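You operate a simulated robot arm through the tools that you are given. There is no shell and no other tool.

You are at the controls of a simulated robot arm. One attempt, no reset.

JOB
Pour the leftover paste from the orange cup back into the drum.
Fine: open the yellow lid and shut it again; put the cup back. Set down upright: what you pick out. Where these are worked on the way, their far stop is far enough and under half their travel is too little: yellow lid.
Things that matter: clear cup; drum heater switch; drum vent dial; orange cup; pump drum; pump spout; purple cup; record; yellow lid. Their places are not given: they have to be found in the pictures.

It is judged by the outcome, as a careful person would: the job done as asked, and still so three seconds after it is handed in. It fails if anything else is knocked over, pushed out of place, dropped, spilled or broken. Lids that push on must go on centred and level and be pressed home; caps that screw on are set level and turned clockwise until they are tight.

ROBOT AND FRAMES
A 7-joint arm with a two-finger parallel gripper, fixed in place. Base frame: the origin is on the floor under the middle of its stand, x ahead of it, y to its left, z up; the work surface is at about z = 860. Readings come in mm, rad, newtons and seconds.
With the tool pointing down near the work surface it reaches from about 300 to 720 mm from the base axis. Its first joint turns from -2.897 to 2.897 rad. Payload 3.43 kg.
The tool frame sits at the grasp point between the pads (the TCP): z along the fingers, y along the line on which they close. The tips reach 34 mm beyond it. Largest opening 128 mm; finger width 24, thickness 12; the body of the gripper, 48 by 130 mm, starts 96 mm behind the TCP.
Orientation is that of the tool frame in the base frame, as a unit quaternion [x, y, z, w]. With the fingers straight down and closing along the base's y, the tool's x points along the base's -x, its y along +y and its z along -z.

CONTROLS
- The arm moves only by the tool apply_moves. Its argument "commands" is a list that holds one entry, the list of rows, each a list of 7 numbers: the shift along the base's x, y, z in units of 150 mm (1.0 is 150 mm), then the turn, a rotation vector about the base's x, y, z in units of 90 degrees (1.0 is 90 degrees), then the closure, from 0 (fully open) to 1 (shut). In form: [[[x, y, z, rx, ry, rz, fingers], ...]]. A call has 1 to 20 rows; each row is the pose to reach, as a shift and turn from the pose commanded when the call began. A call with a number of a shift or a turn outside -1 to 1 is refused whole. Each row takes 0.2 s and may step no farther than 50 mm and 0.15 rad from the row before; otherwise, or with a gripper value out of range, the whole call is refused. A pose out of reach is approached as far as the arm can. The call stops where the force on the tool passes 40 N (or 10 N more than at its start, if that is more) or the arm is blocked; 0.2 s more then pass. The fingers move at their own pace (about 108 mm/s each) and stop on an object; they squeeze with about 25 N. The grip force told is the motor's: it shows also when the fingers shut on nothing. Time passes only in rows, and 0.2 s behind the last, so rows that repeat a pose let the fingers close. The reply holds the time, the measured pose of the TCP, the force on the tool along the base axes, the opening and the grip force, in the units named above and with some noise, with the torque about the TCP (base axes, N m) and any sound that the robot's microphone picked up, and new pictures: "views" is both (left out), scene, wrist or none.
- Cameras (640 x 400 px; columns grow to the right, rows downward): "scene" is fixed at [50.7, -501.2, 1441.7]; the picture's right is [0.85, -0.52, 0.00], its down [-0.26, -0.42, -0.87] and it looks along [0.45, 0.74, -0.50] (base axes); focal length 323 px, centre (320, 200). "wrist" rides on the gripper at [76, -11, -160] in the tool frame; the picture's right is [0.15, 0.99, 0.00], its down [-0.88, 0.13, -0.46] and it looks along [-0.45, 0.07, 0.89] (tool axes); focal length 234 px, centre (320, 200).
- lift_body(by): slides the trunk up (or, below 0, down) by that many mm; the arm rides with it, the base frame stays. It gives what a move gives, with no picture.
- point_at(camera, pixels): there is no depth. For up to 12 entries [column, row, z] of the newest picture of that camera ("zoom" is the newest enlarged one), the place [x, y] in the base frame at which the ray of that pixel passes the height z, good to about 2 mm. The clock stands still meanwhile.
- enlarge(camera, box): a new picture of the part [left, top, right, bottom] of that camera's present view, enlarged. The clock stands still meanwhile.
- sign_off(): hands the job in; it is judged then, once.

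Leave the gripper open and the arm clear of the work at the hand-in unless told otherwise.

The tools are called after ">>>" by a JSON object that holds its "name" and its "arguments". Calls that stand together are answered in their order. apply_moves: Moves the arm, as the interface text tells. Its arguments: {"type":"object","properties":{"commands":{"type":"array"},"views":{"type":"string","enum":["both","scene","wrist","none"]}},"required":["commands"]} The other tools are called the same way: lift_body (by) moves the trunk up or down; point_at (camera, pixels) gives the place at which the rays of pixels pass given heights; enlarge (camera, box) takes an enlarged picture of a part of a camera's view; sign_off () hands the job in.

At the start:

```text
clock: 0.0
ee_pos: [403.0, 291.6, 1169.5]
orientation: [0.0, 1.0, 0.001, 0.0]
wrist_force: [1.3, -0.4, -0.6]
torque: [-0.02, -0.03, 0.03]
gripper_width: 128.0
grasp_force: 0.0
trunk travel left (down, up): [-250.0, 74.0]
```

scene: 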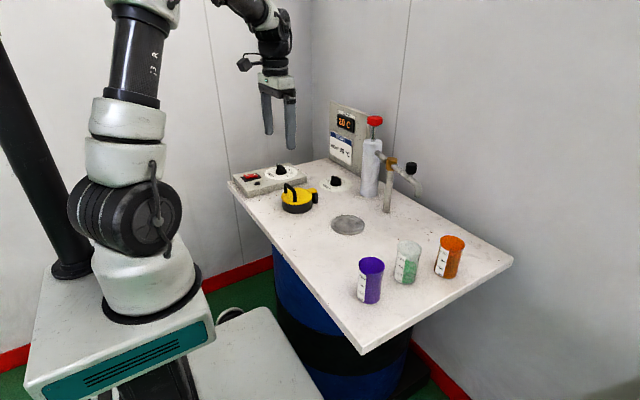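
wrist: 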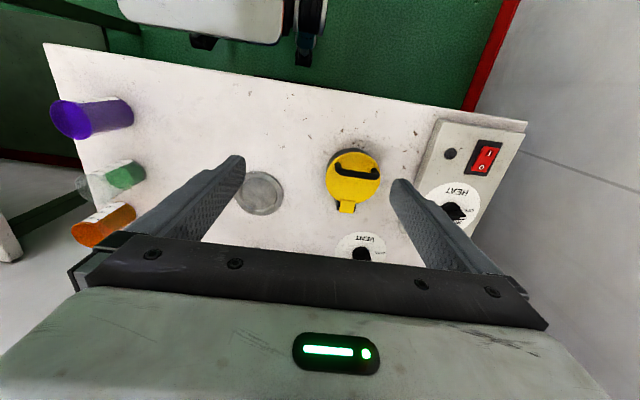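

I can see a table top with a yellow lid (scene px ~297,198), a grey round disc (347,225), three cups (purple 370,280; clear 406,262; orange 449,257), a pump with spout and a panel. I'll enlarge several regions to understand them before moving.

>>> {"name": "enlarge", "arguments": {"camera": "scene", "box": [220, 90, 440, 230]}}

>>> {"name": "enlarge", "arguments": {"camera": "scene", "box": [320, 200, 520, 325]}}

>>> {"name": "enlarge", "arguments": {"camera": "wrist", "box": [220, 100, 540, 300]}}

>>> {"name": "enlarge", "arguments": {"camera": "scene", "box": [315, 95, 395, 185]}}

```text
2.86 times, centred on (330, 160) of scene
```

zoom: 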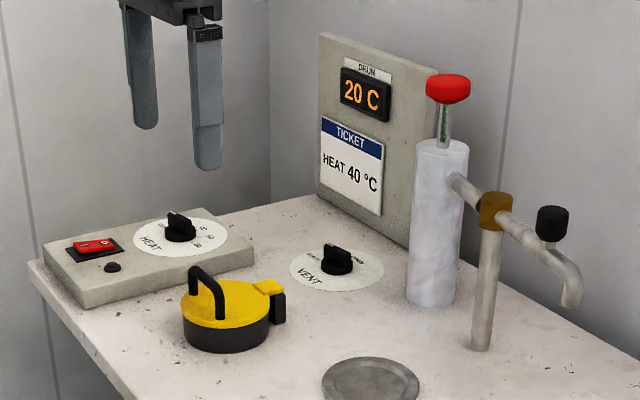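

```text
3.20 times, centred on (420, 262) of scene
```

zoom: 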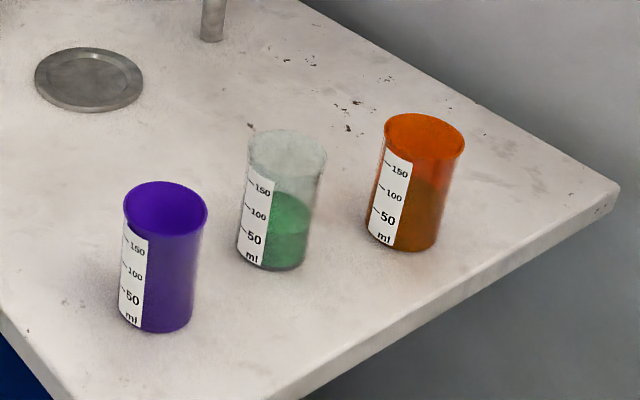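

```text
2.00 times, centred on (380, 200) of wrist
```

zoom: 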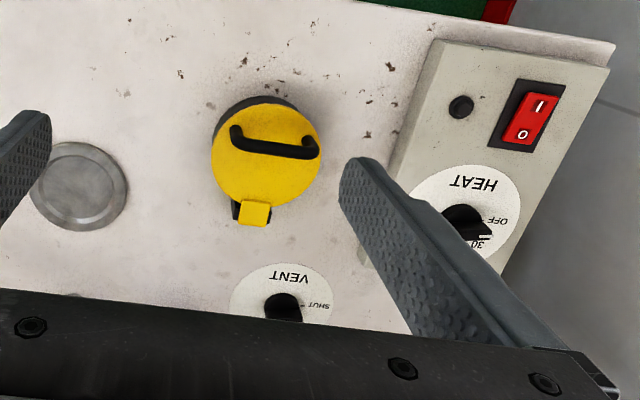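

```text
4.44 times, centred on (355, 140) of scene
```

zoom: 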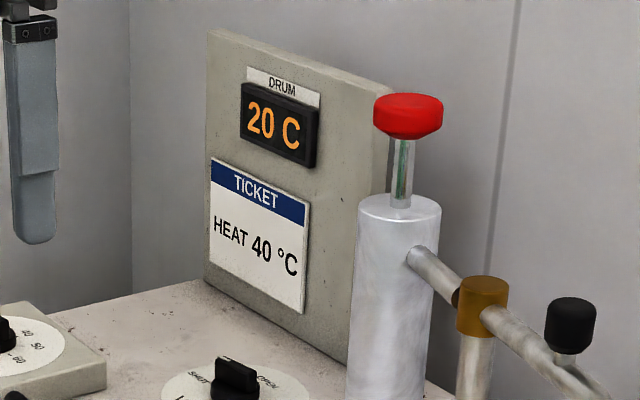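

The yellow lid is a hinged cap with an arched black handle; its hinge (yellow tab, black block) lies at its +x side. Ticket/heater/vent are not part of this job. Next I measure places with point_at.

>>> {"name": "point_at", "arguments": {"camera": "wrist", "pixels": [[353, 178, 890], [353, 178, 860], [346, 207, 885], [337, 168, 910], [378, 176, 910], [260, 193, 860], [260, 193, 865], [361, 245, 860], [455, 210, 880]]}}

>>> {"name": "point_at", "arguments": {"camera": "scene", "pixels": [[347, 225, 860], [297, 210, 860], [447, 277, 860], [453, 241, 930], [403, 282, 860], [409, 247, 930], [368, 302, 860], [371, 265, 930], [387, 211, 860], [411, 168, 1000]]}}

>>> {"name": "enlarge", "arguments": {"camera": "wrist", "box": [310, 135, 406, 225]}}

>>> {"name": "enlarge", "arguments": {"camera": "scene", "box": [270, 170, 334, 220]}}

```text
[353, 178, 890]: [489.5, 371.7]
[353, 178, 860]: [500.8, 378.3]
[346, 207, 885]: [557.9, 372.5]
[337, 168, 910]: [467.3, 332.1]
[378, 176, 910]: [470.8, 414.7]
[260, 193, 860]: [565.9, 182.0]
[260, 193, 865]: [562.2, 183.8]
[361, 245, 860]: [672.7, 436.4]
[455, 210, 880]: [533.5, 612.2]
```

```text
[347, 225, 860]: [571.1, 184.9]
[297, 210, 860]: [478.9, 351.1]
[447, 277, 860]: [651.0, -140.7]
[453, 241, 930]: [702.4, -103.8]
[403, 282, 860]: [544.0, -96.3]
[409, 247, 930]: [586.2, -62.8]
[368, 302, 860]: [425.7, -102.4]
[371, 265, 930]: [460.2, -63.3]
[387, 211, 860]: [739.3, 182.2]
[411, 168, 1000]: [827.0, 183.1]
```

```text
4.44 times, centred on (358, 180) of wrist
```

zoom: 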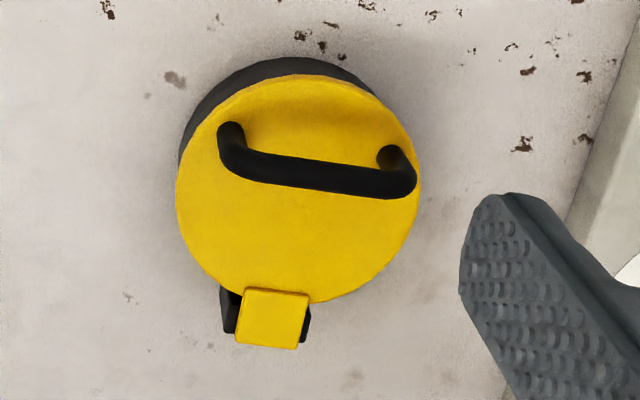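

```text
8.00 times, centred on (302, 195) of scene
```

zoom: 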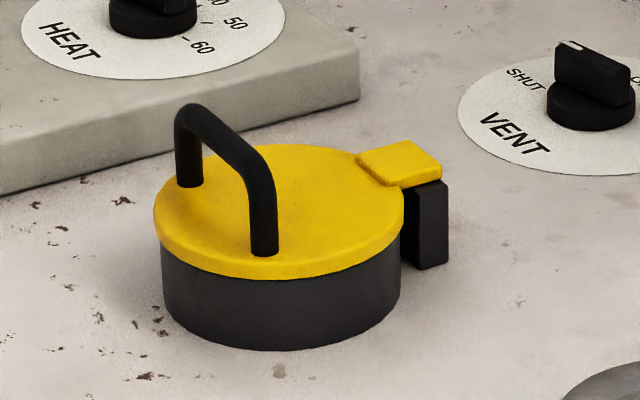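

The lid looks ~100 mm wide on a black neck with an arch handle running along y. I measure lid, handle, hinge, cup and table-edge points at several heights to triangulate them.

>>> {"name": "point_at", "arguments": {"camera": "scene", "pixels": [[297.1, 206, 860], [296.9, 196, 890], [296.9, 196, 900], [296.9, 196, 910], [285.5, 184.5, 930], [285.5, 184.5, 940], [285.5, 184.5, 950], [295, 192, 930], [295, 192, 940], [295, 192, 950], [312, 190.5, 900], [312, 190.5, 910]]}}

>>> {"name": "point_at", "arguments": {"camera": "scene", "pixels": [[445.6, 272, 860], [452.5, 241.7, 920], [452.5, 241.7, 930], [452.5, 241.7, 940], [452.5, 241.7, 950], [440, 241, 940], [465, 243, 940], [360, 352, 860], [513, 260, 860], [230, 182, 860], [402, 276, 860], [369, 297, 860]]}}

>>> {"name": "point_at", "arguments": {"camera": "wrist", "pixels": [[354.4, 177.5, 890], [354.4, 177.5, 900], [354.4, 177.5, 910], [345, 173, 940], [371, 176, 940], [345, 173, 930], [371, 176, 930], [339, 164, 905], [373, 169, 905], [347, 206, 900], [347, 200, 900], [347, 212, 900]]}}

```text
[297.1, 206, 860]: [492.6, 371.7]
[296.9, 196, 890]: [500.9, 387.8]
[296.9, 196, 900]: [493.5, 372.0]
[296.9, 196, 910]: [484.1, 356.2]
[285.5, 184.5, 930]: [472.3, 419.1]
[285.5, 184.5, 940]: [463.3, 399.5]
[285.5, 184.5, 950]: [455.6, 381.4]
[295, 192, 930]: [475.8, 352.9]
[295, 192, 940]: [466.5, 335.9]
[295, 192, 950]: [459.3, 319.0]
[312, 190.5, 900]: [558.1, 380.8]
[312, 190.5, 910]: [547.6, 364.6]
```

```text
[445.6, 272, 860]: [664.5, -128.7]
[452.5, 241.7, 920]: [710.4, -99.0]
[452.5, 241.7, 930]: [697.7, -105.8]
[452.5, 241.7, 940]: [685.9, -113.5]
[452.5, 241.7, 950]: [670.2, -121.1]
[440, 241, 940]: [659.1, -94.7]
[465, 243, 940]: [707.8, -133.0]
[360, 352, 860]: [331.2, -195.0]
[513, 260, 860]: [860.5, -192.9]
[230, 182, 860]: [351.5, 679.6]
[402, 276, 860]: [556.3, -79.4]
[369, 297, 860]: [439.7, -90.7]
```

```text
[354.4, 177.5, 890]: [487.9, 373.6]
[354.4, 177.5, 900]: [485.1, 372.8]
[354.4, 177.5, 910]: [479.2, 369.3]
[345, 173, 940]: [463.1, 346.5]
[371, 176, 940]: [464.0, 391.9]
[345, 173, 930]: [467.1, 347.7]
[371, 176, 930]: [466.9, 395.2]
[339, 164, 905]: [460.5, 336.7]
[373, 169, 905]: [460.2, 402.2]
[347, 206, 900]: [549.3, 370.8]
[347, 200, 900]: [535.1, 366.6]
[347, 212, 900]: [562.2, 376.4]
```

Triangulation: lid centre ≈ (490, 371), lid top z ≈ 900, handle arch at x ≈ 461, y from 337 to 402, top z ≈ 940, hinge ≈ x 555. The gripper already closes along y, so it can straddle the arch. I move above it first, staying at z ≈ 1030, and look.

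>>> {"name": "apply_moves", "arguments": {"commands": [[[0.08, 0.1, -0.15, 0, 0, 0, 0], [0.16, 0.21, -0.35, 0, 0, 0, 0], [0.24, 0.32, -0.55, 0, 0, 0, 0], [0.32, 0.43, -0.75, 0, 0, 0, 0], [0.387, 0.519, -0.93, 0, 0, 0, 0], [0.387, 0.519, -0.93, 0, 0, 0, 0]]], "views": "both"}}

```text
clock: 1.4
ee_pos: [459.4, 370.3, 1030.7]
orientation: [0.0, 1.0, 0.0, 0.0]
wrist_force: [-0.3, -0.4, -0.4]
torque: [-0.05, 0.0, -0.01]
gripper_width: 127.9
grasp_force: 0.2
trunk travel left (down, up): [-250.0, 74.0]
```

scene: 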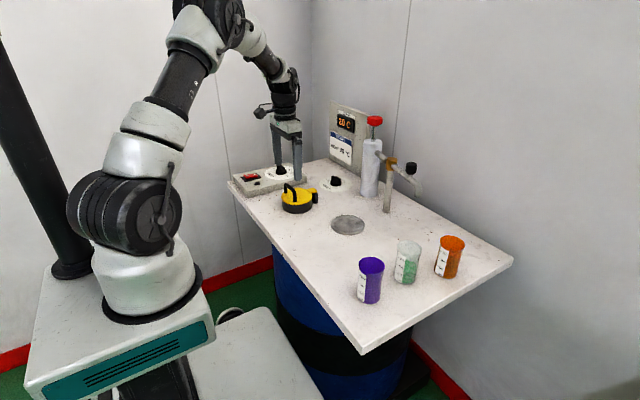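
wrist: 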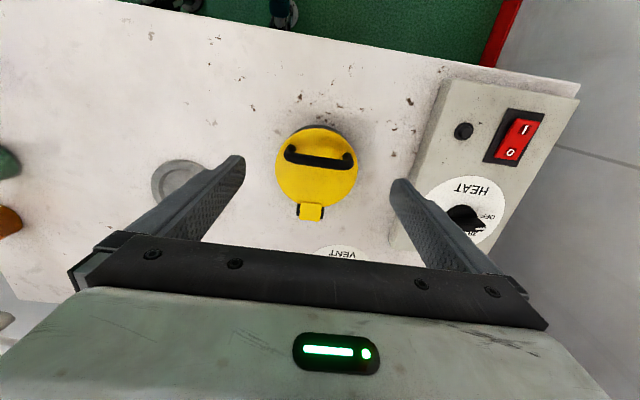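

The gripper is above the handle. I enlarge the wrist view around the lid (317,170) and re-measure before lowering.

>>> {"name": "enlarge", "arguments": {"camera": "wrist", "box": [253, 110, 381, 230]}}

>>> {"name": "enlarge", "arguments": {"camera": "scene", "box": [250, 120, 340, 220]}}

```text
3.33 times, centred on (317, 170) of wrist
```

zoom: 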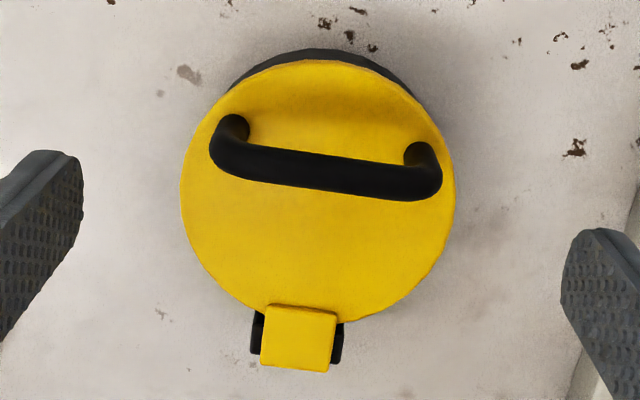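

```text
4.00 times, centred on (295, 170) of scene
```

zoom: 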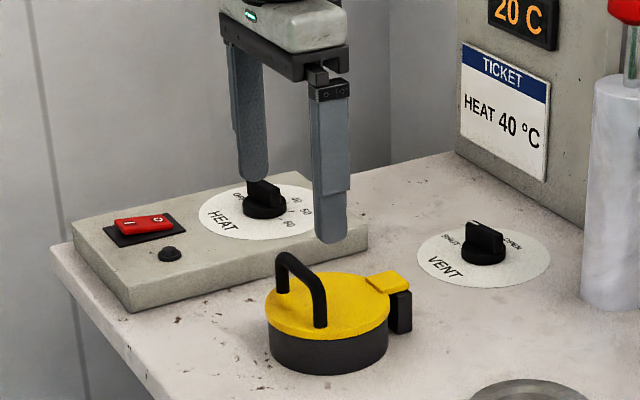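

Measuring the handle bar, lid centre and hinge again from this closer wrist view.

>>> {"name": "point_at", "arguments": {"camera": "wrist", "pixels": [[288.5, 156.5, 935], [350.6, 164.9, 935], [291.5, 148.1, 902], [346.4, 156.5, 902], [316.4, 167, 900], [316.4, 167, 905], [303, 218, 895], [321, 218, 895], [311.5, 206, 902], [311, 221, 902], [275.5, 167, 900], [357.5, 167, 900]]}}

>>> {"name": "point_at", "arguments": {"camera": "zoom", "pixels": [[283, 257, 935], [318, 290, 935], [283, 257, 940], [318, 290, 940], [320, 322, 900], [329, 305, 900], [388, 282, 900], [405, 290, 895], [400, 330, 865], [268, 310, 900], [390, 310, 900], [329, 345, 860]]}}

```text
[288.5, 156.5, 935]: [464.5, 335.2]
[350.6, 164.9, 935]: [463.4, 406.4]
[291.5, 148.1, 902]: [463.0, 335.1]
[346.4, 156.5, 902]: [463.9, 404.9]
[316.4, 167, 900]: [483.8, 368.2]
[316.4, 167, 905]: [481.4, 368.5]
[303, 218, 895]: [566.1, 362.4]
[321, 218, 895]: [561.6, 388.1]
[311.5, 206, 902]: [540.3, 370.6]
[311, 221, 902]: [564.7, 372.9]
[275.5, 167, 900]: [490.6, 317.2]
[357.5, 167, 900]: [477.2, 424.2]
```

```text
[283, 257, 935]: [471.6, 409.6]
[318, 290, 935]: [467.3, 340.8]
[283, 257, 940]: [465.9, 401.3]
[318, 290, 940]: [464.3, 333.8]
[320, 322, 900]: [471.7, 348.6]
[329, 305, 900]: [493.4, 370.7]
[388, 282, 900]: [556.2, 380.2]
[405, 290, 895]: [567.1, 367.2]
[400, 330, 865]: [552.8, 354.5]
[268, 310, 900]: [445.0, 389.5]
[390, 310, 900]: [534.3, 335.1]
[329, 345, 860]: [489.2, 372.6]
```

Handle: x ≈ 464, y 335–405, bar z ≈ 937; lid top ≈ 900. I lower the open gripper to TCP z ≈ 943 (tips ≈ 9 mm above the lid) with the arch between the fingers, without closing yet.

>>> {"name": "apply_moves", "arguments": {"commands": [[[0.01, 0.003, -0.15, 0, 0, 0, 0], [0.02, 0.003, -0.3, 0, 0, 0, 0], [0.02, 0.003, -0.45, 0, 0, 0, 0], [0.02, 0.003, -0.53, 0, 0, 0, 0], [0.02, 0.003, -0.58, 0, 0, 0, 0], [0.02, 0.003, -0.58, 0, 0, 0, 0]]], "views": "both"}}

```text
clock: 2.8
ee_pos: [463.4, 371.1, 943.6]
orientation: [0.001, 1.0, 0.0, 0.002]
wrist_force: [0.1, -0.6, -0.1]
torque: [-0.02, 0.01, 0.0]
gripper_width: 128.0
grasp_force: 0.1
trunk travel left (down, up): [-250.0, 74.0]
```

scene: 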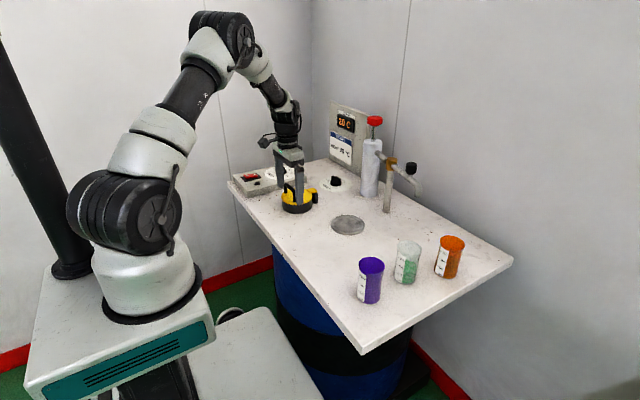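
wrist: 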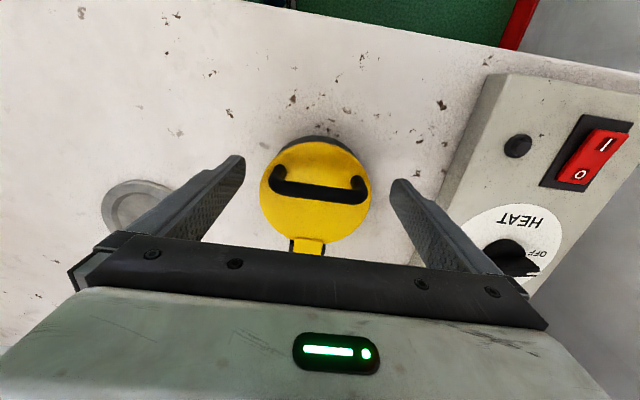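

>>> {"name": "enlarge", "arguments": {"camera": "scene", "box": [260, 130, 340, 220]}}

>>> {"name": "enlarge", "arguments": {"camera": "wrist", "box": [180, 110, 460, 285]}}

```text
4.44 times, centred on (300, 175) of scene
```

zoom: 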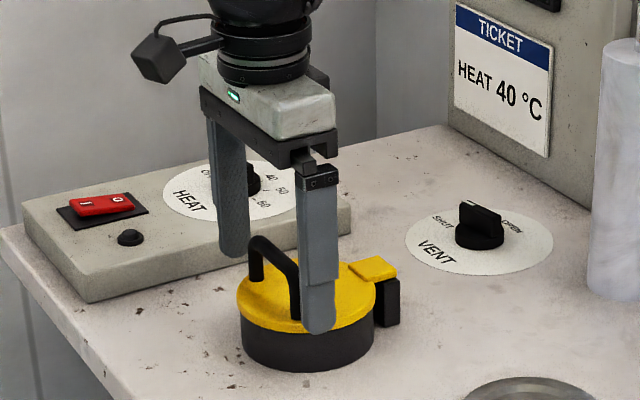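

```text
2.29 times, centred on (320, 198) of wrist
```

zoom: 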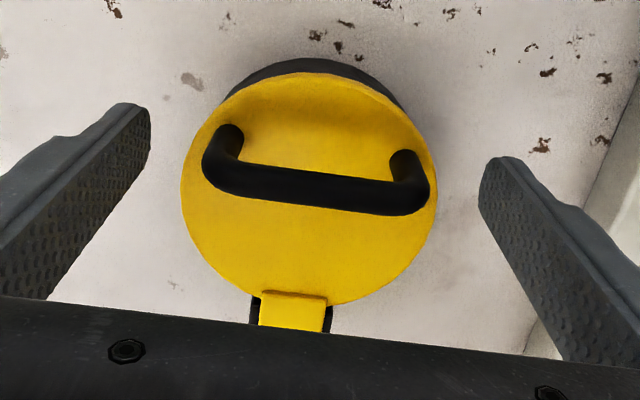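

Fingers straddle the arch and are clear of the lid. Now I close the gripper on the arch legs in place.

>>> {"name": "apply_moves", "arguments": {"commands": [[[0, 0, 0, 0, 0, 0, 0.3], [0, 0, 0, 0, 0, 0, 0.5], [0, 0, 0, 0, 0, 0, 1], [0, 0, 0, 0, 0, 0, 1]]], "views": "both"}}

```text
clock: 3.8
ee_pos: [464.9, 368.9, 943.5]
orientation: [0.0, 1.0, -0.001, 0.0]
wrist_force: [0.1, -5.6, -0.9]
torque: [-0.02, 0.07, 0.12]
gripper_width: 80.8
grasp_force: 45.1
trunk travel left (down, up): [-250.0, 74.0]
```

scene: 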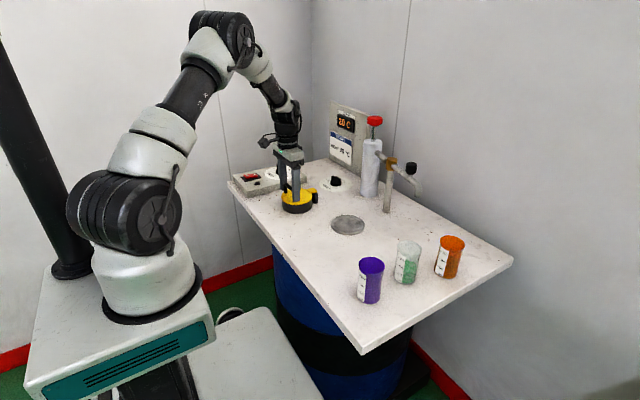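
wrist: 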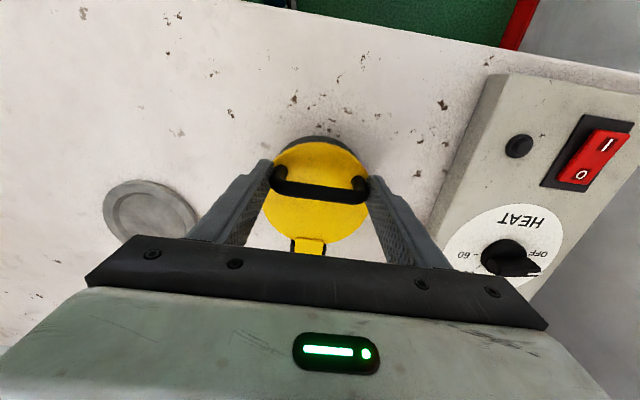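

The arch is held (80.8 mm wide). Now I lift along an arc about the hinge at ≈ (558, 893), first about 20°, letting the arch pivot between the pads, and watch the forces.

>>> {"name": "apply_moves", "arguments": {"commands": [[[0.009, 0, 0.027, 0, 0, 0, 1], [0.018, 0, 0.054, 0, 0, 0, 1], [0.029, 0, 0.08, 0, 0, 0, 1], [0.041, 0, 0.106, 0, 0, 0, 1], [0.055, 0, 0.131, 0, 0, 0, 1], [0.068, 0, 0.156, 0, 0, 0, 1], [0.083, 0, 0.18, 0, 0, 0, 1], [0.099, 0, 0.203, 0, 0, 0, 1], [0.099, 0, 0.203, 0, 0, 0, 1]]], "views": "both"}}

```text
clock: 5.8
ee_pos: [477.7, 369.3, 974.2]
orientation: [-0.001, 1.0, 0.0, -0.001]
wrist_force: [-21.7, -2.5, -2.3]
torque: [0.38, 1.67, -0.03]
gripper_width: 80.5
grasp_force: 44.6
trunk travel left (down, up): [-250.0, 74.0]
```

scene: 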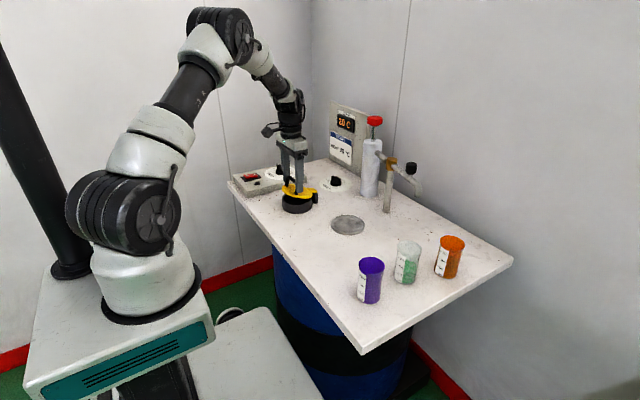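
wrist: 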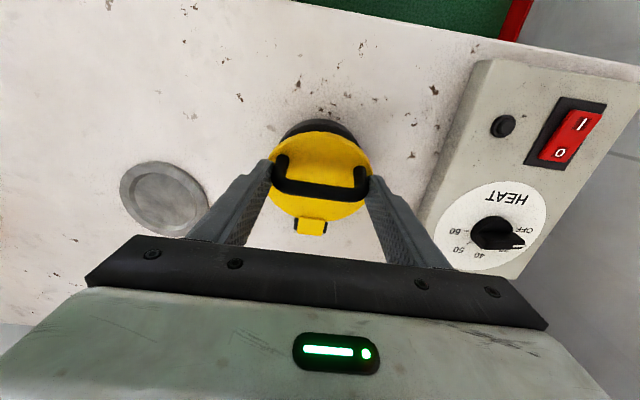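

The lid is rising (wrist view shows it tilted), with an inward radial load (Fx ≈ −22 N) telling me the real hinge is slightly higher/farther. I correct the arc centre to ≈ (560, 896) and continue to about 35°.

>>> {"name": "apply_moves", "arguments": {"commands": [[[-0.006, 0, 0.006, 0, 0, 0, 1], [0.011, 0, 0.03, 0, 0, 0, 1], [0.028, 0, 0.052, 0, 0, 0, 1], [0.047, 0, 0.074, 0, 0, 0, 1], [0.067, 0, 0.096, 0, 0, 0, 1], [0.087, 0, 0.116, 0, 0, 0, 1], [0.108, 0, 0.135, 0, 0, 0, 1]]], "views": "both"}}

>>> {"name": "enlarge", "arguments": {"camera": "scene", "box": [260, 130, 340, 220]}}

```text
clock: 7.4
ee_pos: [496.0, 370.5, 995.0]
orientation: [0.001, 1.0, 0.0, 0.001]
wrist_force: [-16.8, -3.5, -0.8]
torque: [0.23, 1.61, -0.03]
gripper_width: 80.5
grasp_force: 44.5
trunk travel left (down, up): [-250.0, 74.0]
```

scene: 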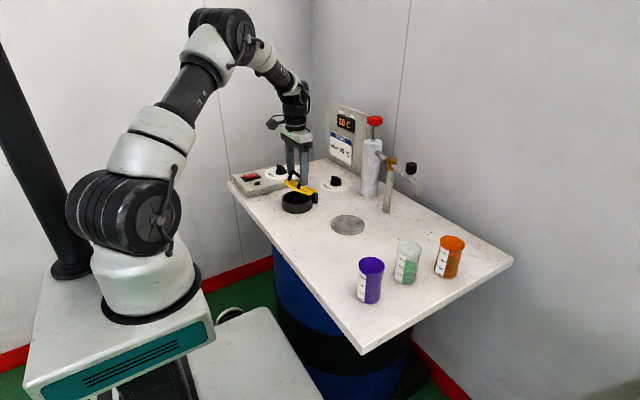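
wrist: 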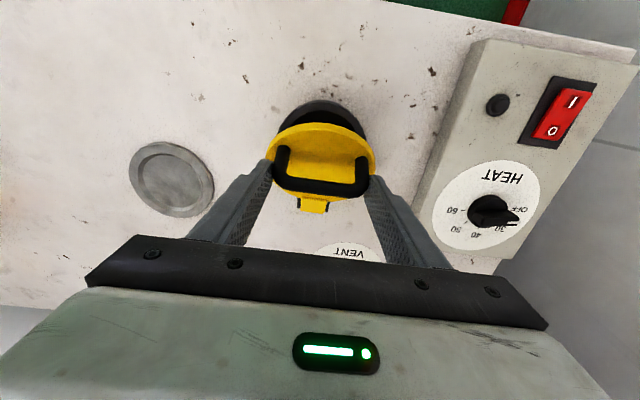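

```text
4.44 times, centred on (300, 175) of scene
```

zoom: 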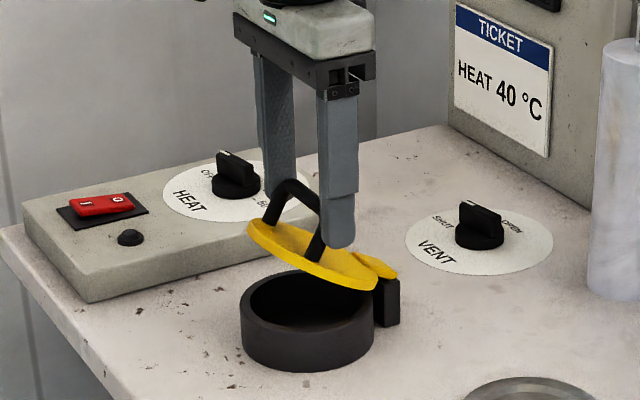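

The lid is at about 35° and follows. I continue along the arc to about 70°.

>>> {"name": "apply_moves", "arguments": {"commands": [[[0.021, 0, 0.02, 0, 0, 0, 1], [0.043, 0, 0.04, 0, 0, 0, 1], [0.067, 0, 0.057, 0, 0, 0, 1], [0.091, 0, 0.072, 0, 0, 0, 1], [0.116, 0, 0.086, 0, 0, 0, 1], [0.142, 0, 0.099, 0, 0, 0, 1], [0.168, 0, 0.111, 0, 0, 0, 1], [0.194, 0, 0.122, 0, 0, 0, 1], [0.221, 0, 0.132, 0, 0, 0, 1], [0.249, 0, 0.14, 0, 0, 0, 1], [0.277, 0, 0.148, 0, 0, 0, 1], [0.306, 0, 0.154, 0, 0, 0, 1], [0.334, 0, 0.159, 0, 0, 0, 1], [0.363, 0, 0.163, 0, 0, 0, 1]]], "views": "both"}}

>>> {"name": "enlarge", "arguments": {"camera": "scene", "box": [260, 120, 350, 220]}}

```text
clock: 10.4
ee_pos: [551.3, 370.5, 1016.6]
orientation: [0.0, 1.0, 0.0, 0.001]
wrist_force: [-0.4, -0.8, -0.1]
torque: [0.02, 0.0, -0.01]
gripper_width: 0.0
grasp_force: 32.9
trunk travel left (down, up): [-250.0, 74.0]
```

scene: 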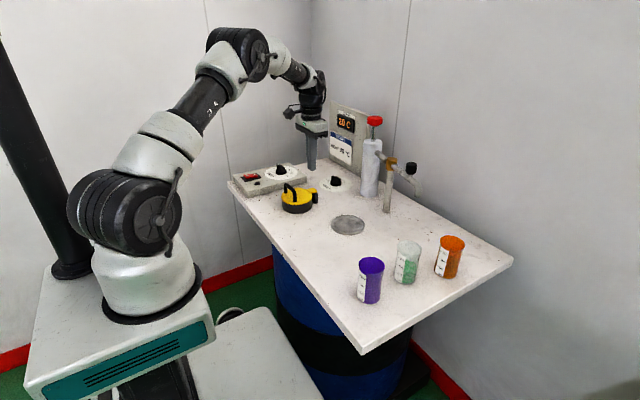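
wrist: 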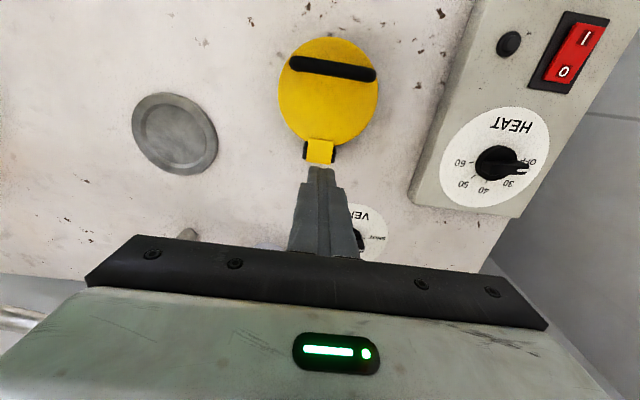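

```text
4.00 times, centred on (305, 170) of scene
```

zoom: 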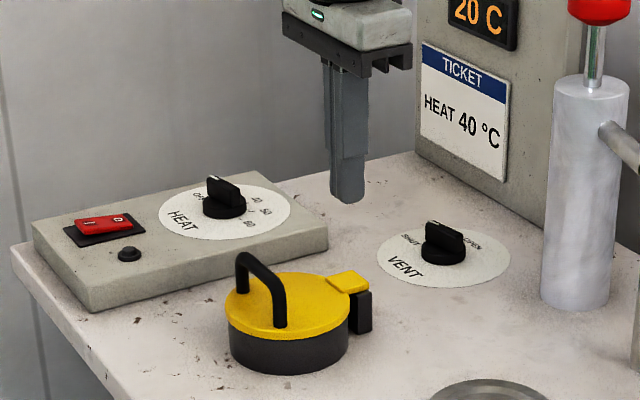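

The arch slipped out of the fingertips and the lid swung shut again; it sits closed as before and nothing else moved. I'll regrip with the tool tilted 45° (pointing +x and down) so that the hand can turn along with the lid. First open, rise and tilt above the handle.

>>> {"name": "apply_moves", "arguments": {"commands": [[[-0.08, 0, 0.15, 0, -0.07, 0, 0], [-0.16, 0, 0.25, 0, -0.14, 0, 0], [-0.24, 0, 0.25, 0, -0.21, 0, 0], [-0.33, 0, 0.25, 0, -0.28, 0, 0], [-0.42, 0, 0.2, 0, -0.35, 0, 0], [-0.5, 0, 0.15, 0, -0.42, 0, 0], [-0.57, 0, 0.08, 0, -0.5, 0, 0], [-0.57, 0, 0.08, 0, -0.5, 0, 0]]], "views": "both"}}

>>> {"name": "enlarge", "arguments": {"camera": "scene", "box": [250, 100, 350, 220]}}

```text
clock: 12.2
ee_pos: [464.1, 369.5, 1029.6]
orientation: [0.0, 0.924, 0.0, 0.383]
wrist_force: [-1.1, 0.4, -1.4]
torque: [-0.01, 0.0, 0.01]
gripper_width: 128.2
grasp_force: 0.2
trunk travel left (down, up): [-250.0, 74.0]
```

scene: 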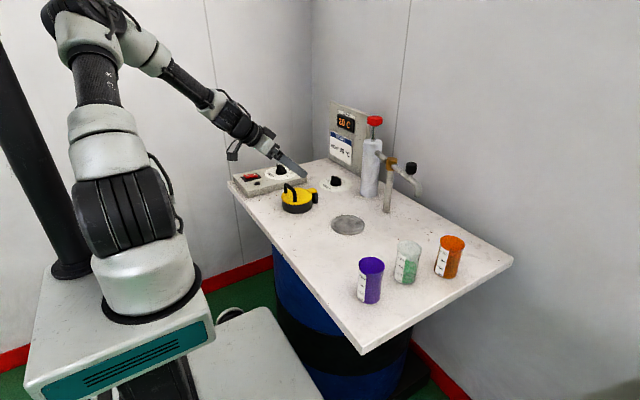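
wrist: 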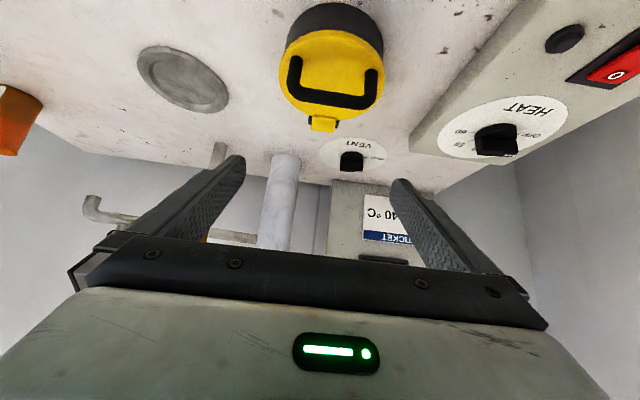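

```text
3.33 times, centred on (300, 160) of scene
```

zoom: 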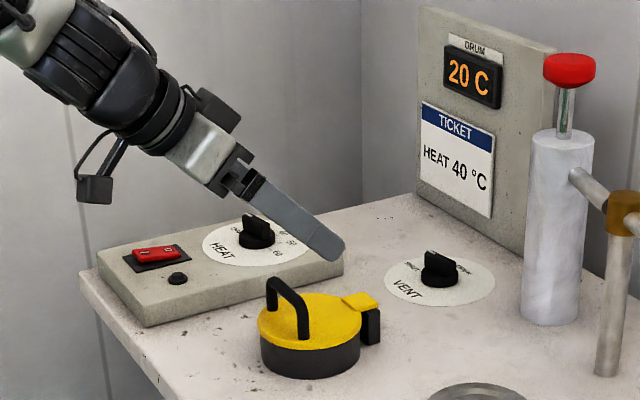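

The tilt works and the lid is properly closed. I lower straight to TCP ≈ (464, 370, 938), so the arch top lies deep between the pads, and close.

>>> {"name": "apply_moves", "arguments": {"commands": [[[0, 0, -0.15, 0, 0, 0, 0], [0, 0, -0.3, 0, 0, 0, 0], [0, 0, -0.45, 0, 0, 0, 0], [0, 0, -0.54, 0, 0, 0, 0], [0, 0, -0.59, 0, 0, 0, 0], [0, 0, -0.614, 0, 0, 0, 0], [0, 0, -0.614, 0, 0, 0, 0]]], "views": "both"}}

>>> {"name": "enlarge", "arguments": {"camera": "scene", "box": [250, 120, 340, 220]}}

```text
clock: 13.8
ee_pos: [464.2, 370.4, 937.1]
orientation: [0.0, 0.924, 0.0, 0.382]
wrist_force: [-0.4, 0.7, 0.1]
torque: [0.02, 0.0, -0.03]
gripper_width: 128.1
grasp_force: 0.1
trunk travel left (down, up): [-250.0, 74.0]
```

scene: 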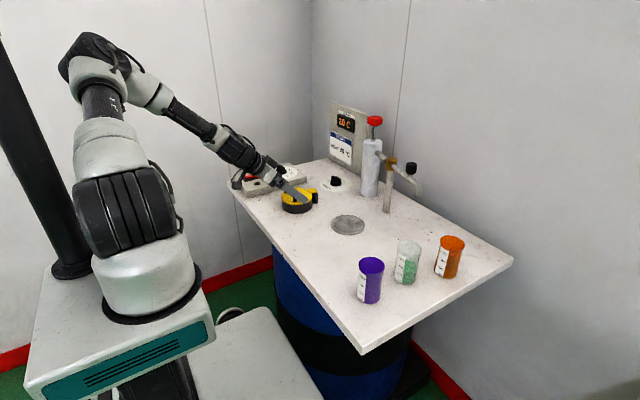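
wrist: 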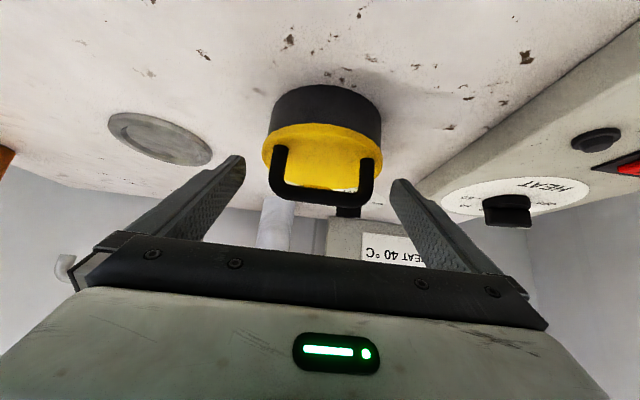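

```text
4.00 times, centred on (295, 170) of scene
```

zoom: 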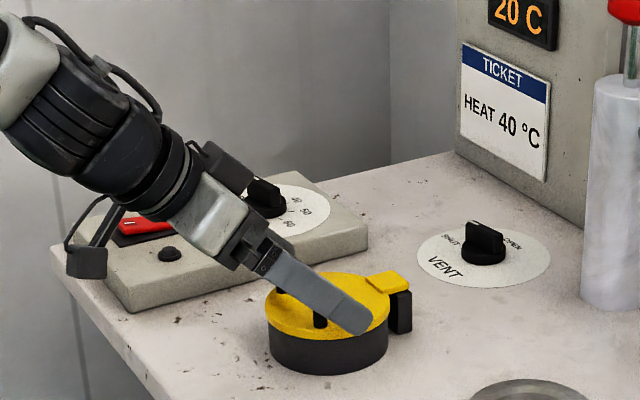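

Fingers straddle the arch, no contact. Closing now.

>>> {"name": "apply_moves", "arguments": {"commands": [[[0, 0, 0, 0, 0, 0, 0.3], [0, 0, 0, 0, 0, 0, 0.6], [0, 0, 0, 0, 0, 0, 1], [0, 0, 0, 0, 0, 0, 1]]], "views": "wrist"}}

```text
clock: 14.8
ee_pos: [464.0, 370.3, 937.5]
orientation: [0.001, 0.924, -0.001, 0.382]
wrist_force: [0.4, -1.7, -1.4]
torque: [0.08, 0.01, 0.15]
gripper_width: 79.9
grasp_force: 44.9
trunk travel left (down, up): [-250.0, 74.0]
```

wrist: 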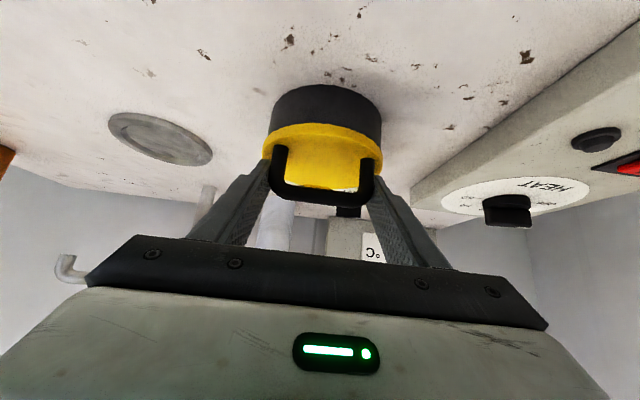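

Held (79.9 mm). Now a rigid rotation of hand and lid together about the hinge ≈ (559, 897.5), first 10° to check the forces.

>>> {"name": "apply_moves", "arguments": {"commands": [[[0.0124, 0, 0.0273, 0, 0.0278, 0, 1], [0.026, 0, 0.0541, 0, 0.0556, 0, 1], [0.0407, 0, 0.0803, 0, 0.0833, 0, 1], [0.0565, 0, 0.1058, 0, 0.1111, 0, 1], [0.0565, 0, 0.1058, 0, 0.1111, 0, 1]]], "views": "none"}}

```text
clock: 16.0
ee_pos: [472.0, 369.6, 952.8]
orientation: [0.0, 0.954, -0.001, 0.3]
wrist_force: [-12.5, -7.3, 3.2]
torque: [0.29, 0.42, -0.38]
gripper_width: 79.7
grasp_force: 44.8
trunk travel left (down, up): [-250.0, 74.0]
```

Forces are moderate (−12.5 N x), slightly inward; I shift the arc centre estimate to ≈ (561, 900) and continue to 25°.

>>> {"name": "apply_moves", "arguments": {"commands": [[[-0.0027, 0, 0.0026, 0, 0, 0, 1], [0.0137, 0, 0.0281, 0, 0.0278, 0, 1], [0.0311, 0, 0.0529, 0, 0.0556, 0, 1], [0.0497, 0, 0.0768, 0, 0.0833, 0, 1], [0.0692, 0, 0.0999, 0, 0.1111, 0, 1], [0.0897, 0, 0.1222, 0, 0.1389, 0, 1], [0.1112, 0, 0.1436, 0, 0.1667, 0, 1], [0.1112, 0, 0.1436, 0, 0.1667, 0, 1]]], "views": "scene"}}

>>> {"name": "enlarge", "arguments": {"camera": "scene", "box": [250, 120, 340, 220]}}

```text
clock: 17.8
ee_pos: [488.2, 369.2, 975.1]
orientation: [0.0, 0.985, 0.0, 0.173]
wrist_force: [-16.5, -7.1, 0.8]
torque: [0.04, 1.13, -0.17]
gripper_width: 80.2
grasp_force: 44.9
trunk travel left (down, up): [-250.0, 74.0]
```

scene: 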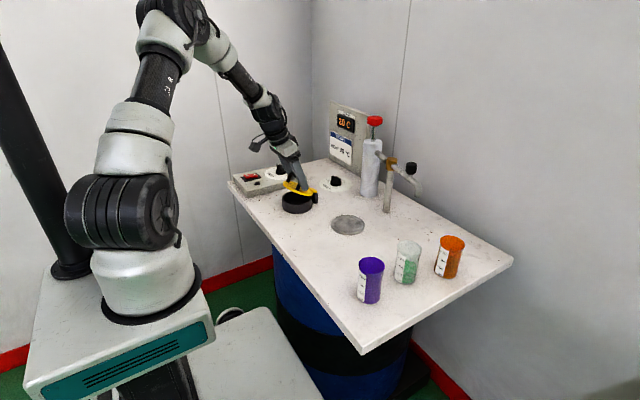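

```text
4.00 times, centred on (295, 170) of scene
```

zoom: 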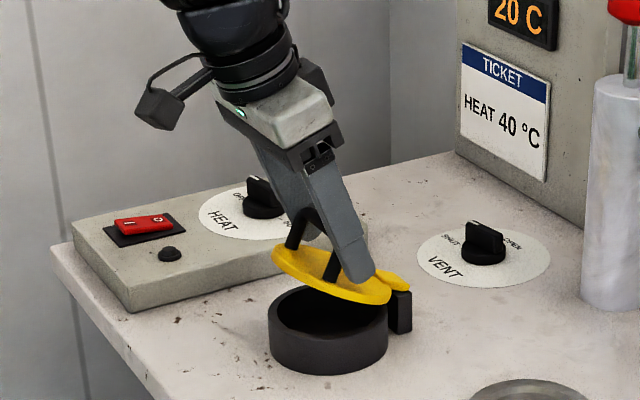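

The lid is at about 25° and held deep in the pads. I check where the hinge pin really is (zoom px ~ (396,288)) to refine the arc.

>>> {"name": "point_at", "arguments": {"camera": "zoom", "pixels": [[396, 288, 895], [396, 288, 900], [396, 288, 905], [410, 283, 900], [410, 283, 905], [389, 293, 900], [411, 292, 895], [411, 292, 900], [411, 328, 865], [402, 335, 862]]}}

>>> {"name": "enlarge", "arguments": {"camera": "scene", "box": [290, 175, 326, 210]}}

```text
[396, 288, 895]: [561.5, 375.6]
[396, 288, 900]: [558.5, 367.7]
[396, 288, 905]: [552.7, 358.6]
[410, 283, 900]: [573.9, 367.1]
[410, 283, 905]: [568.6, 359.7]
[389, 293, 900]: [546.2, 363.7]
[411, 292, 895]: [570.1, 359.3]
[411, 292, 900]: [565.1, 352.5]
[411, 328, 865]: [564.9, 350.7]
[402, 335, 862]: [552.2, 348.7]
```

```text
11.43 times, centred on (308, 192) of scene
```

zoom: 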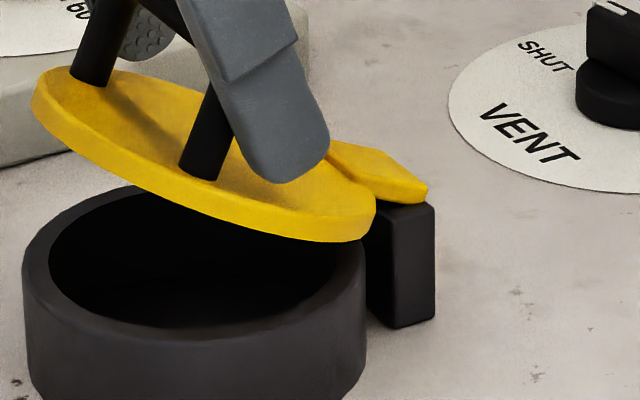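

Hinge block spans x ≈ 547–570, top ≈ 897, consistent with a pin near (560, 899). I continue the combined rotation to about 45° lid angle.

>>> {"name": "apply_moves", "arguments": {"commands": [[[-0.0033, 0, 0.0033, 0, 0.033, 0, 1], [0.0195, 0, 0.0236, 0, 0.061, 0, 1], [0.0432, 0, 0.0428, 0, 0.089, 0, 1], [0.0677, 0, 0.061, 0, 0.117, 0, 1], [0.093, 0, 0.0781, 0, 0.144, 0, 1], [0.119, 0, 0.0941, 0, 0.172, 0, 1], [0.1457, 0, 0.1089, 0, 0.2, 0, 1], [0.1729, 0, 0.1225, 0, 0.228, 0, 1], [0.2008, 0, 0.1349, 0, 0.256, 0, 1]]], "views": "scene"}}

>>> {"name": "enlarge", "arguments": {"camera": "scene", "box": [260, 130, 340, 215]}}

```text
clock: 19.8
ee_pos: [520.5, 369.6, 994.3]
orientation: [-0.001, 1.0, 0.001, -0.027]
wrist_force: [10.0, -2.8, 4.4]
torque: [-0.12, -1.08, -0.74]
gripper_width: 79.8
grasp_force: 44.9
trunk travel left (down, up): [-250.0, 74.0]
```

scene: 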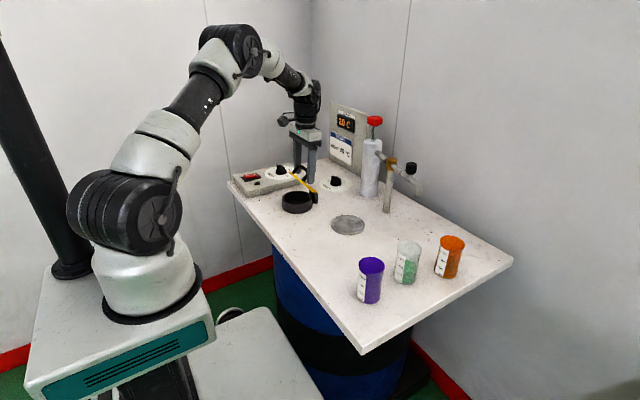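

```text
4.71 times, centred on (300, 172) of scene
```

zoom: 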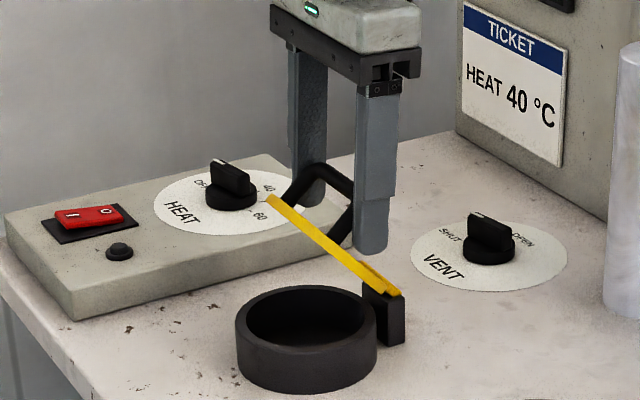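

The lid is now at ~48° with a solid grip. The hand is vertical; I keep it so and let the arch pivot, moving the TCP along the arc to ~68°.

>>> {"name": "apply_moves", "arguments": {"commands": [[[0.027, 0, 0.011, 0, 0, 0, 1], [0.0537, 0, 0.0213, 0, 0, 0, 1], [0.0814, 0, 0.03, 0, 0, 0, 1], [0.109, 0, 0.0379, 0, 0, 0, 1], [0.137, 0, 0.044, 0, 0, 0, 1], [0.1657, 0, 0.0496, 0, 0, 0, 1], [0.194, 0, 0.0533, 0, 0, 0, 1], [0.2232, 0, 0.0563, 0, 0, 0, 1]]], "views": "scene"}}

>>> {"name": "enlarge", "arguments": {"camera": "scene", "box": [270, 130, 350, 215]}}

```text
clock: 21.6
ee_pos: [552.9, 370.3, 1006.0]
orientation: [0.0, 1.0, 0.0, -0.027]
wrist_force: [-12.7, -11.0, 1.5]
torque: [-0.21, 1.28, -0.01]
gripper_width: 79.6
grasp_force: 45.4
trunk travel left (down, up): [-250.0, 74.0]
```

scene: 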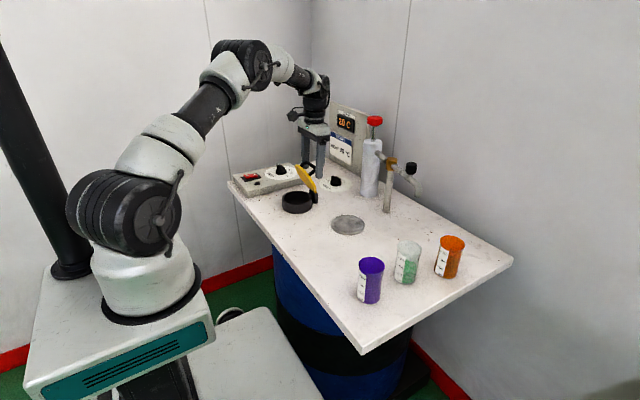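

```text
4.71 times, centred on (310, 172) of scene
```

zoom: 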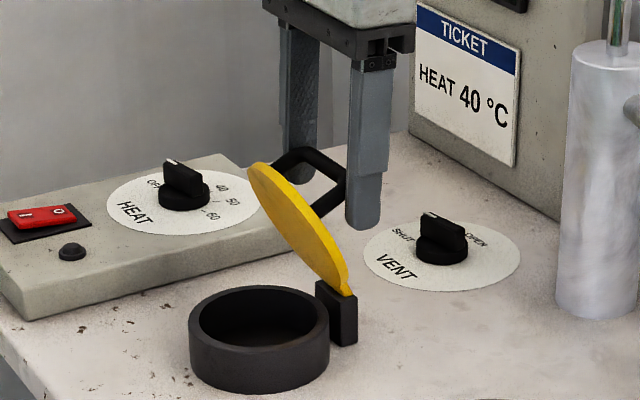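

Lid ≈ 68–70°, still held. Continuing along the arc to about 90°.

>>> {"name": "apply_moves", "arguments": {"commands": [[[0.029, 0, 0.0012, 0, 0, 0, 1], [0.0578, 0, 0.0017, 0, 0, 0, 1], [0.0867, 0, 0.0005, 0, 0, 0, 1], [0.1155, 0, -0.0017, 0, 0, 0, 1], [0.144, 0, -0.0055, 0, 0, 0, 1], [0.1728, 0, -0.0103, 0, 0, 0, 1]]], "views": "scene"}}

>>> {"name": "enlarge", "arguments": {"camera": "scene", "box": [270, 130, 350, 215]}}

```text
clock: 23.0
ee_pos: [579.7, 371.9, 1002.6]
orientation: [-0.001, 1.0, 0.0, -0.026]
wrist_force: [0.0, 0.7, 0.1]
torque: [-0.01, 0.02, -0.01]
gripper_width: 0.2
grasp_force: 33.5
trunk travel left (down, up): [-250.0, 74.0]
```

scene: 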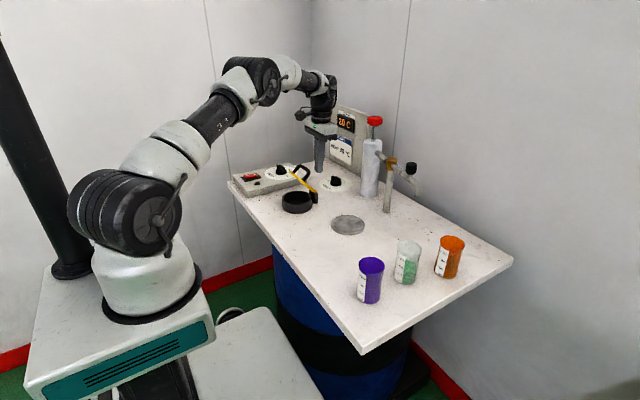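

```text
4.71 times, centred on (310, 172) of scene
```

zoom: 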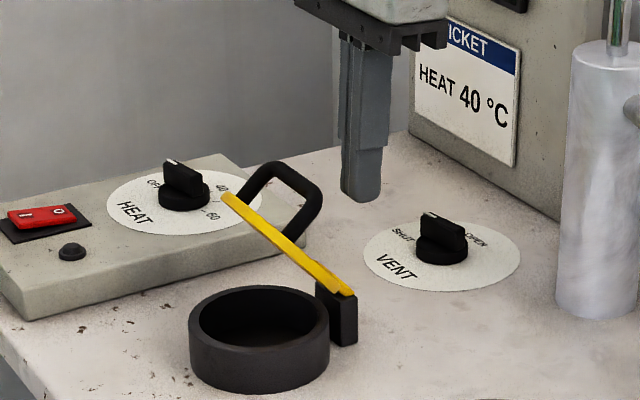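

The arch slipped off the −x edge of the fingers at ~70°; in the picture the lid stands at about 45–50°, possibly falling. I hold still one step and look again.

>>> {"name": "apply_moves", "arguments": {"commands": [[[0, 0, 0, 0, 0, 0, 1]]], "views": "scene"}}

>>> {"name": "enlarge", "arguments": {"camera": "scene", "box": [270, 130, 350, 215]}}

```text
clock: 23.4
ee_pos: [579.6, 371.5, 1003.0]
orientation: [0.001, 1.0, 0.0, -0.025]
wrist_force: [0.0, 0.4, 0.0]
torque: [-0.02, -0.02, 0.02]
gripper_width: 0.0
grasp_force: 33.3
trunk travel left (down, up): [-250.0, 74.0]
```

scene: 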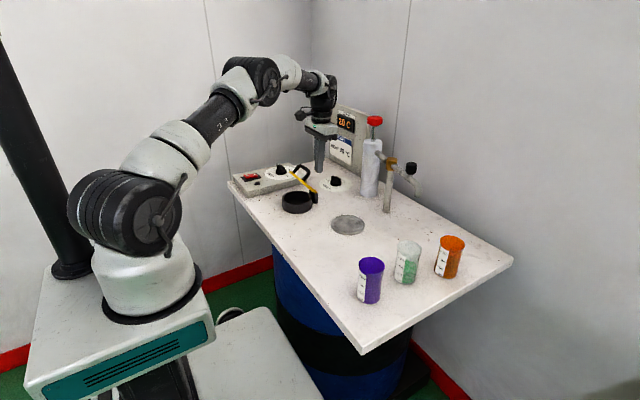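

```text
4.71 times, centred on (310, 172) of scene
```

zoom: 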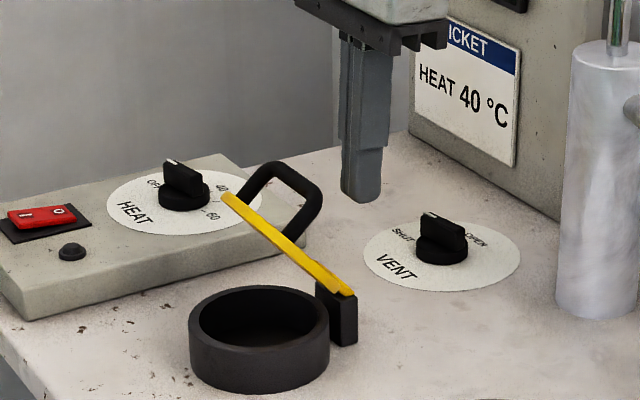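

The lid stays put at about half travel (friction hinge). So now I can push it the rest of the way from behind: raise the closed fingers over it, come round to its −x side at x ≈ 430, and lower beside its raised edge (≈ x 476, z 993).

>>> {"name": "apply_moves", "arguments": {"commands": [[[0, 0, 0.24, 0, 0, 0, 1], [0, 0, 0.5, 0, -0.017, 0, 1], [-0.25, 0, 0.5, 0, -0.033, 0, 1], [-0.5, 0, 0.5, 0, -0.033, 0, 1], [-0.75, 0, 0.5, 0, -0.033, 0, 1], [-0.99, 0, 0.5, 0, -0.033, 0, 1], [-0.99, 0, 0.25, 0, -0.033, 0, 1], [-0.99, 0, 0.0, 0, -0.033, 0, 1], [-0.99, 0, 0.0, 0, -0.033, 0, 1]]], "views": "both"}}

>>> {"name": "enlarge", "arguments": {"camera": "scene", "box": [250, 120, 340, 215]}}

```text
clock: 25.4
ee_pos: [430.9, 370.8, 1000.2]
orientation: [0.0, 1.0, 0.0, 0.0]
wrist_force: [0.2, -0.1, -0.1]
torque: [0.01, -0.01, 0.03]
gripper_width: 0.1
grasp_force: 32.9
trunk travel left (down, up): [-250.0, 74.0]
```

scene: 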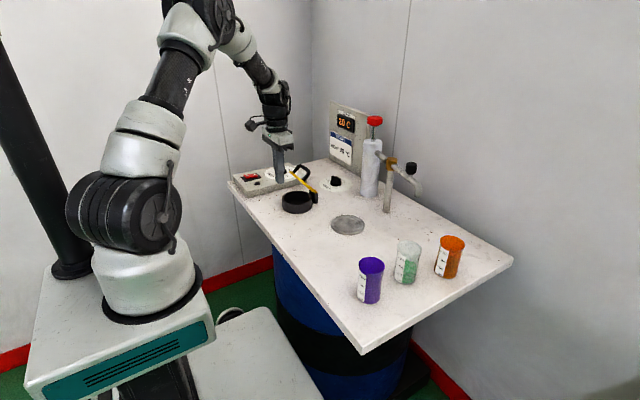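
wrist: 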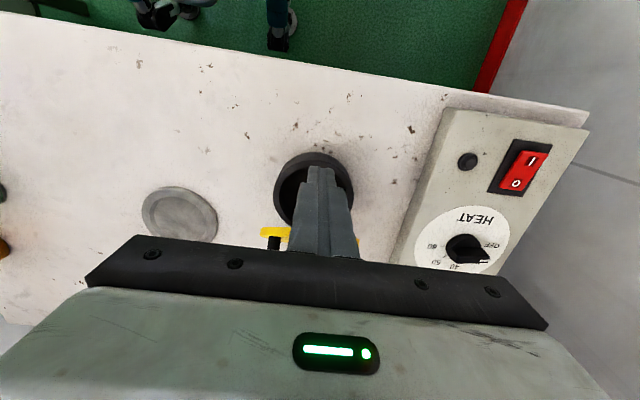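

```text
4.21 times, centred on (295, 168) of scene
```

zoom: 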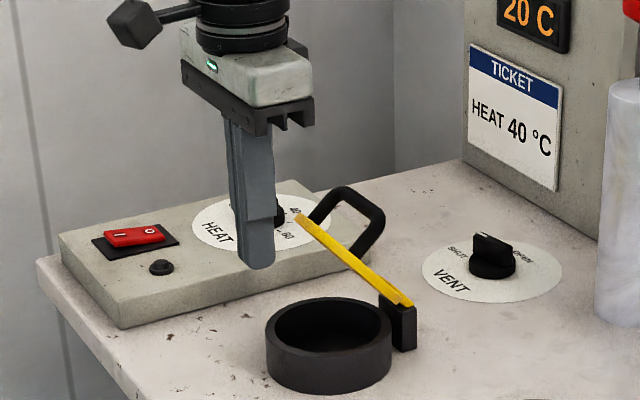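

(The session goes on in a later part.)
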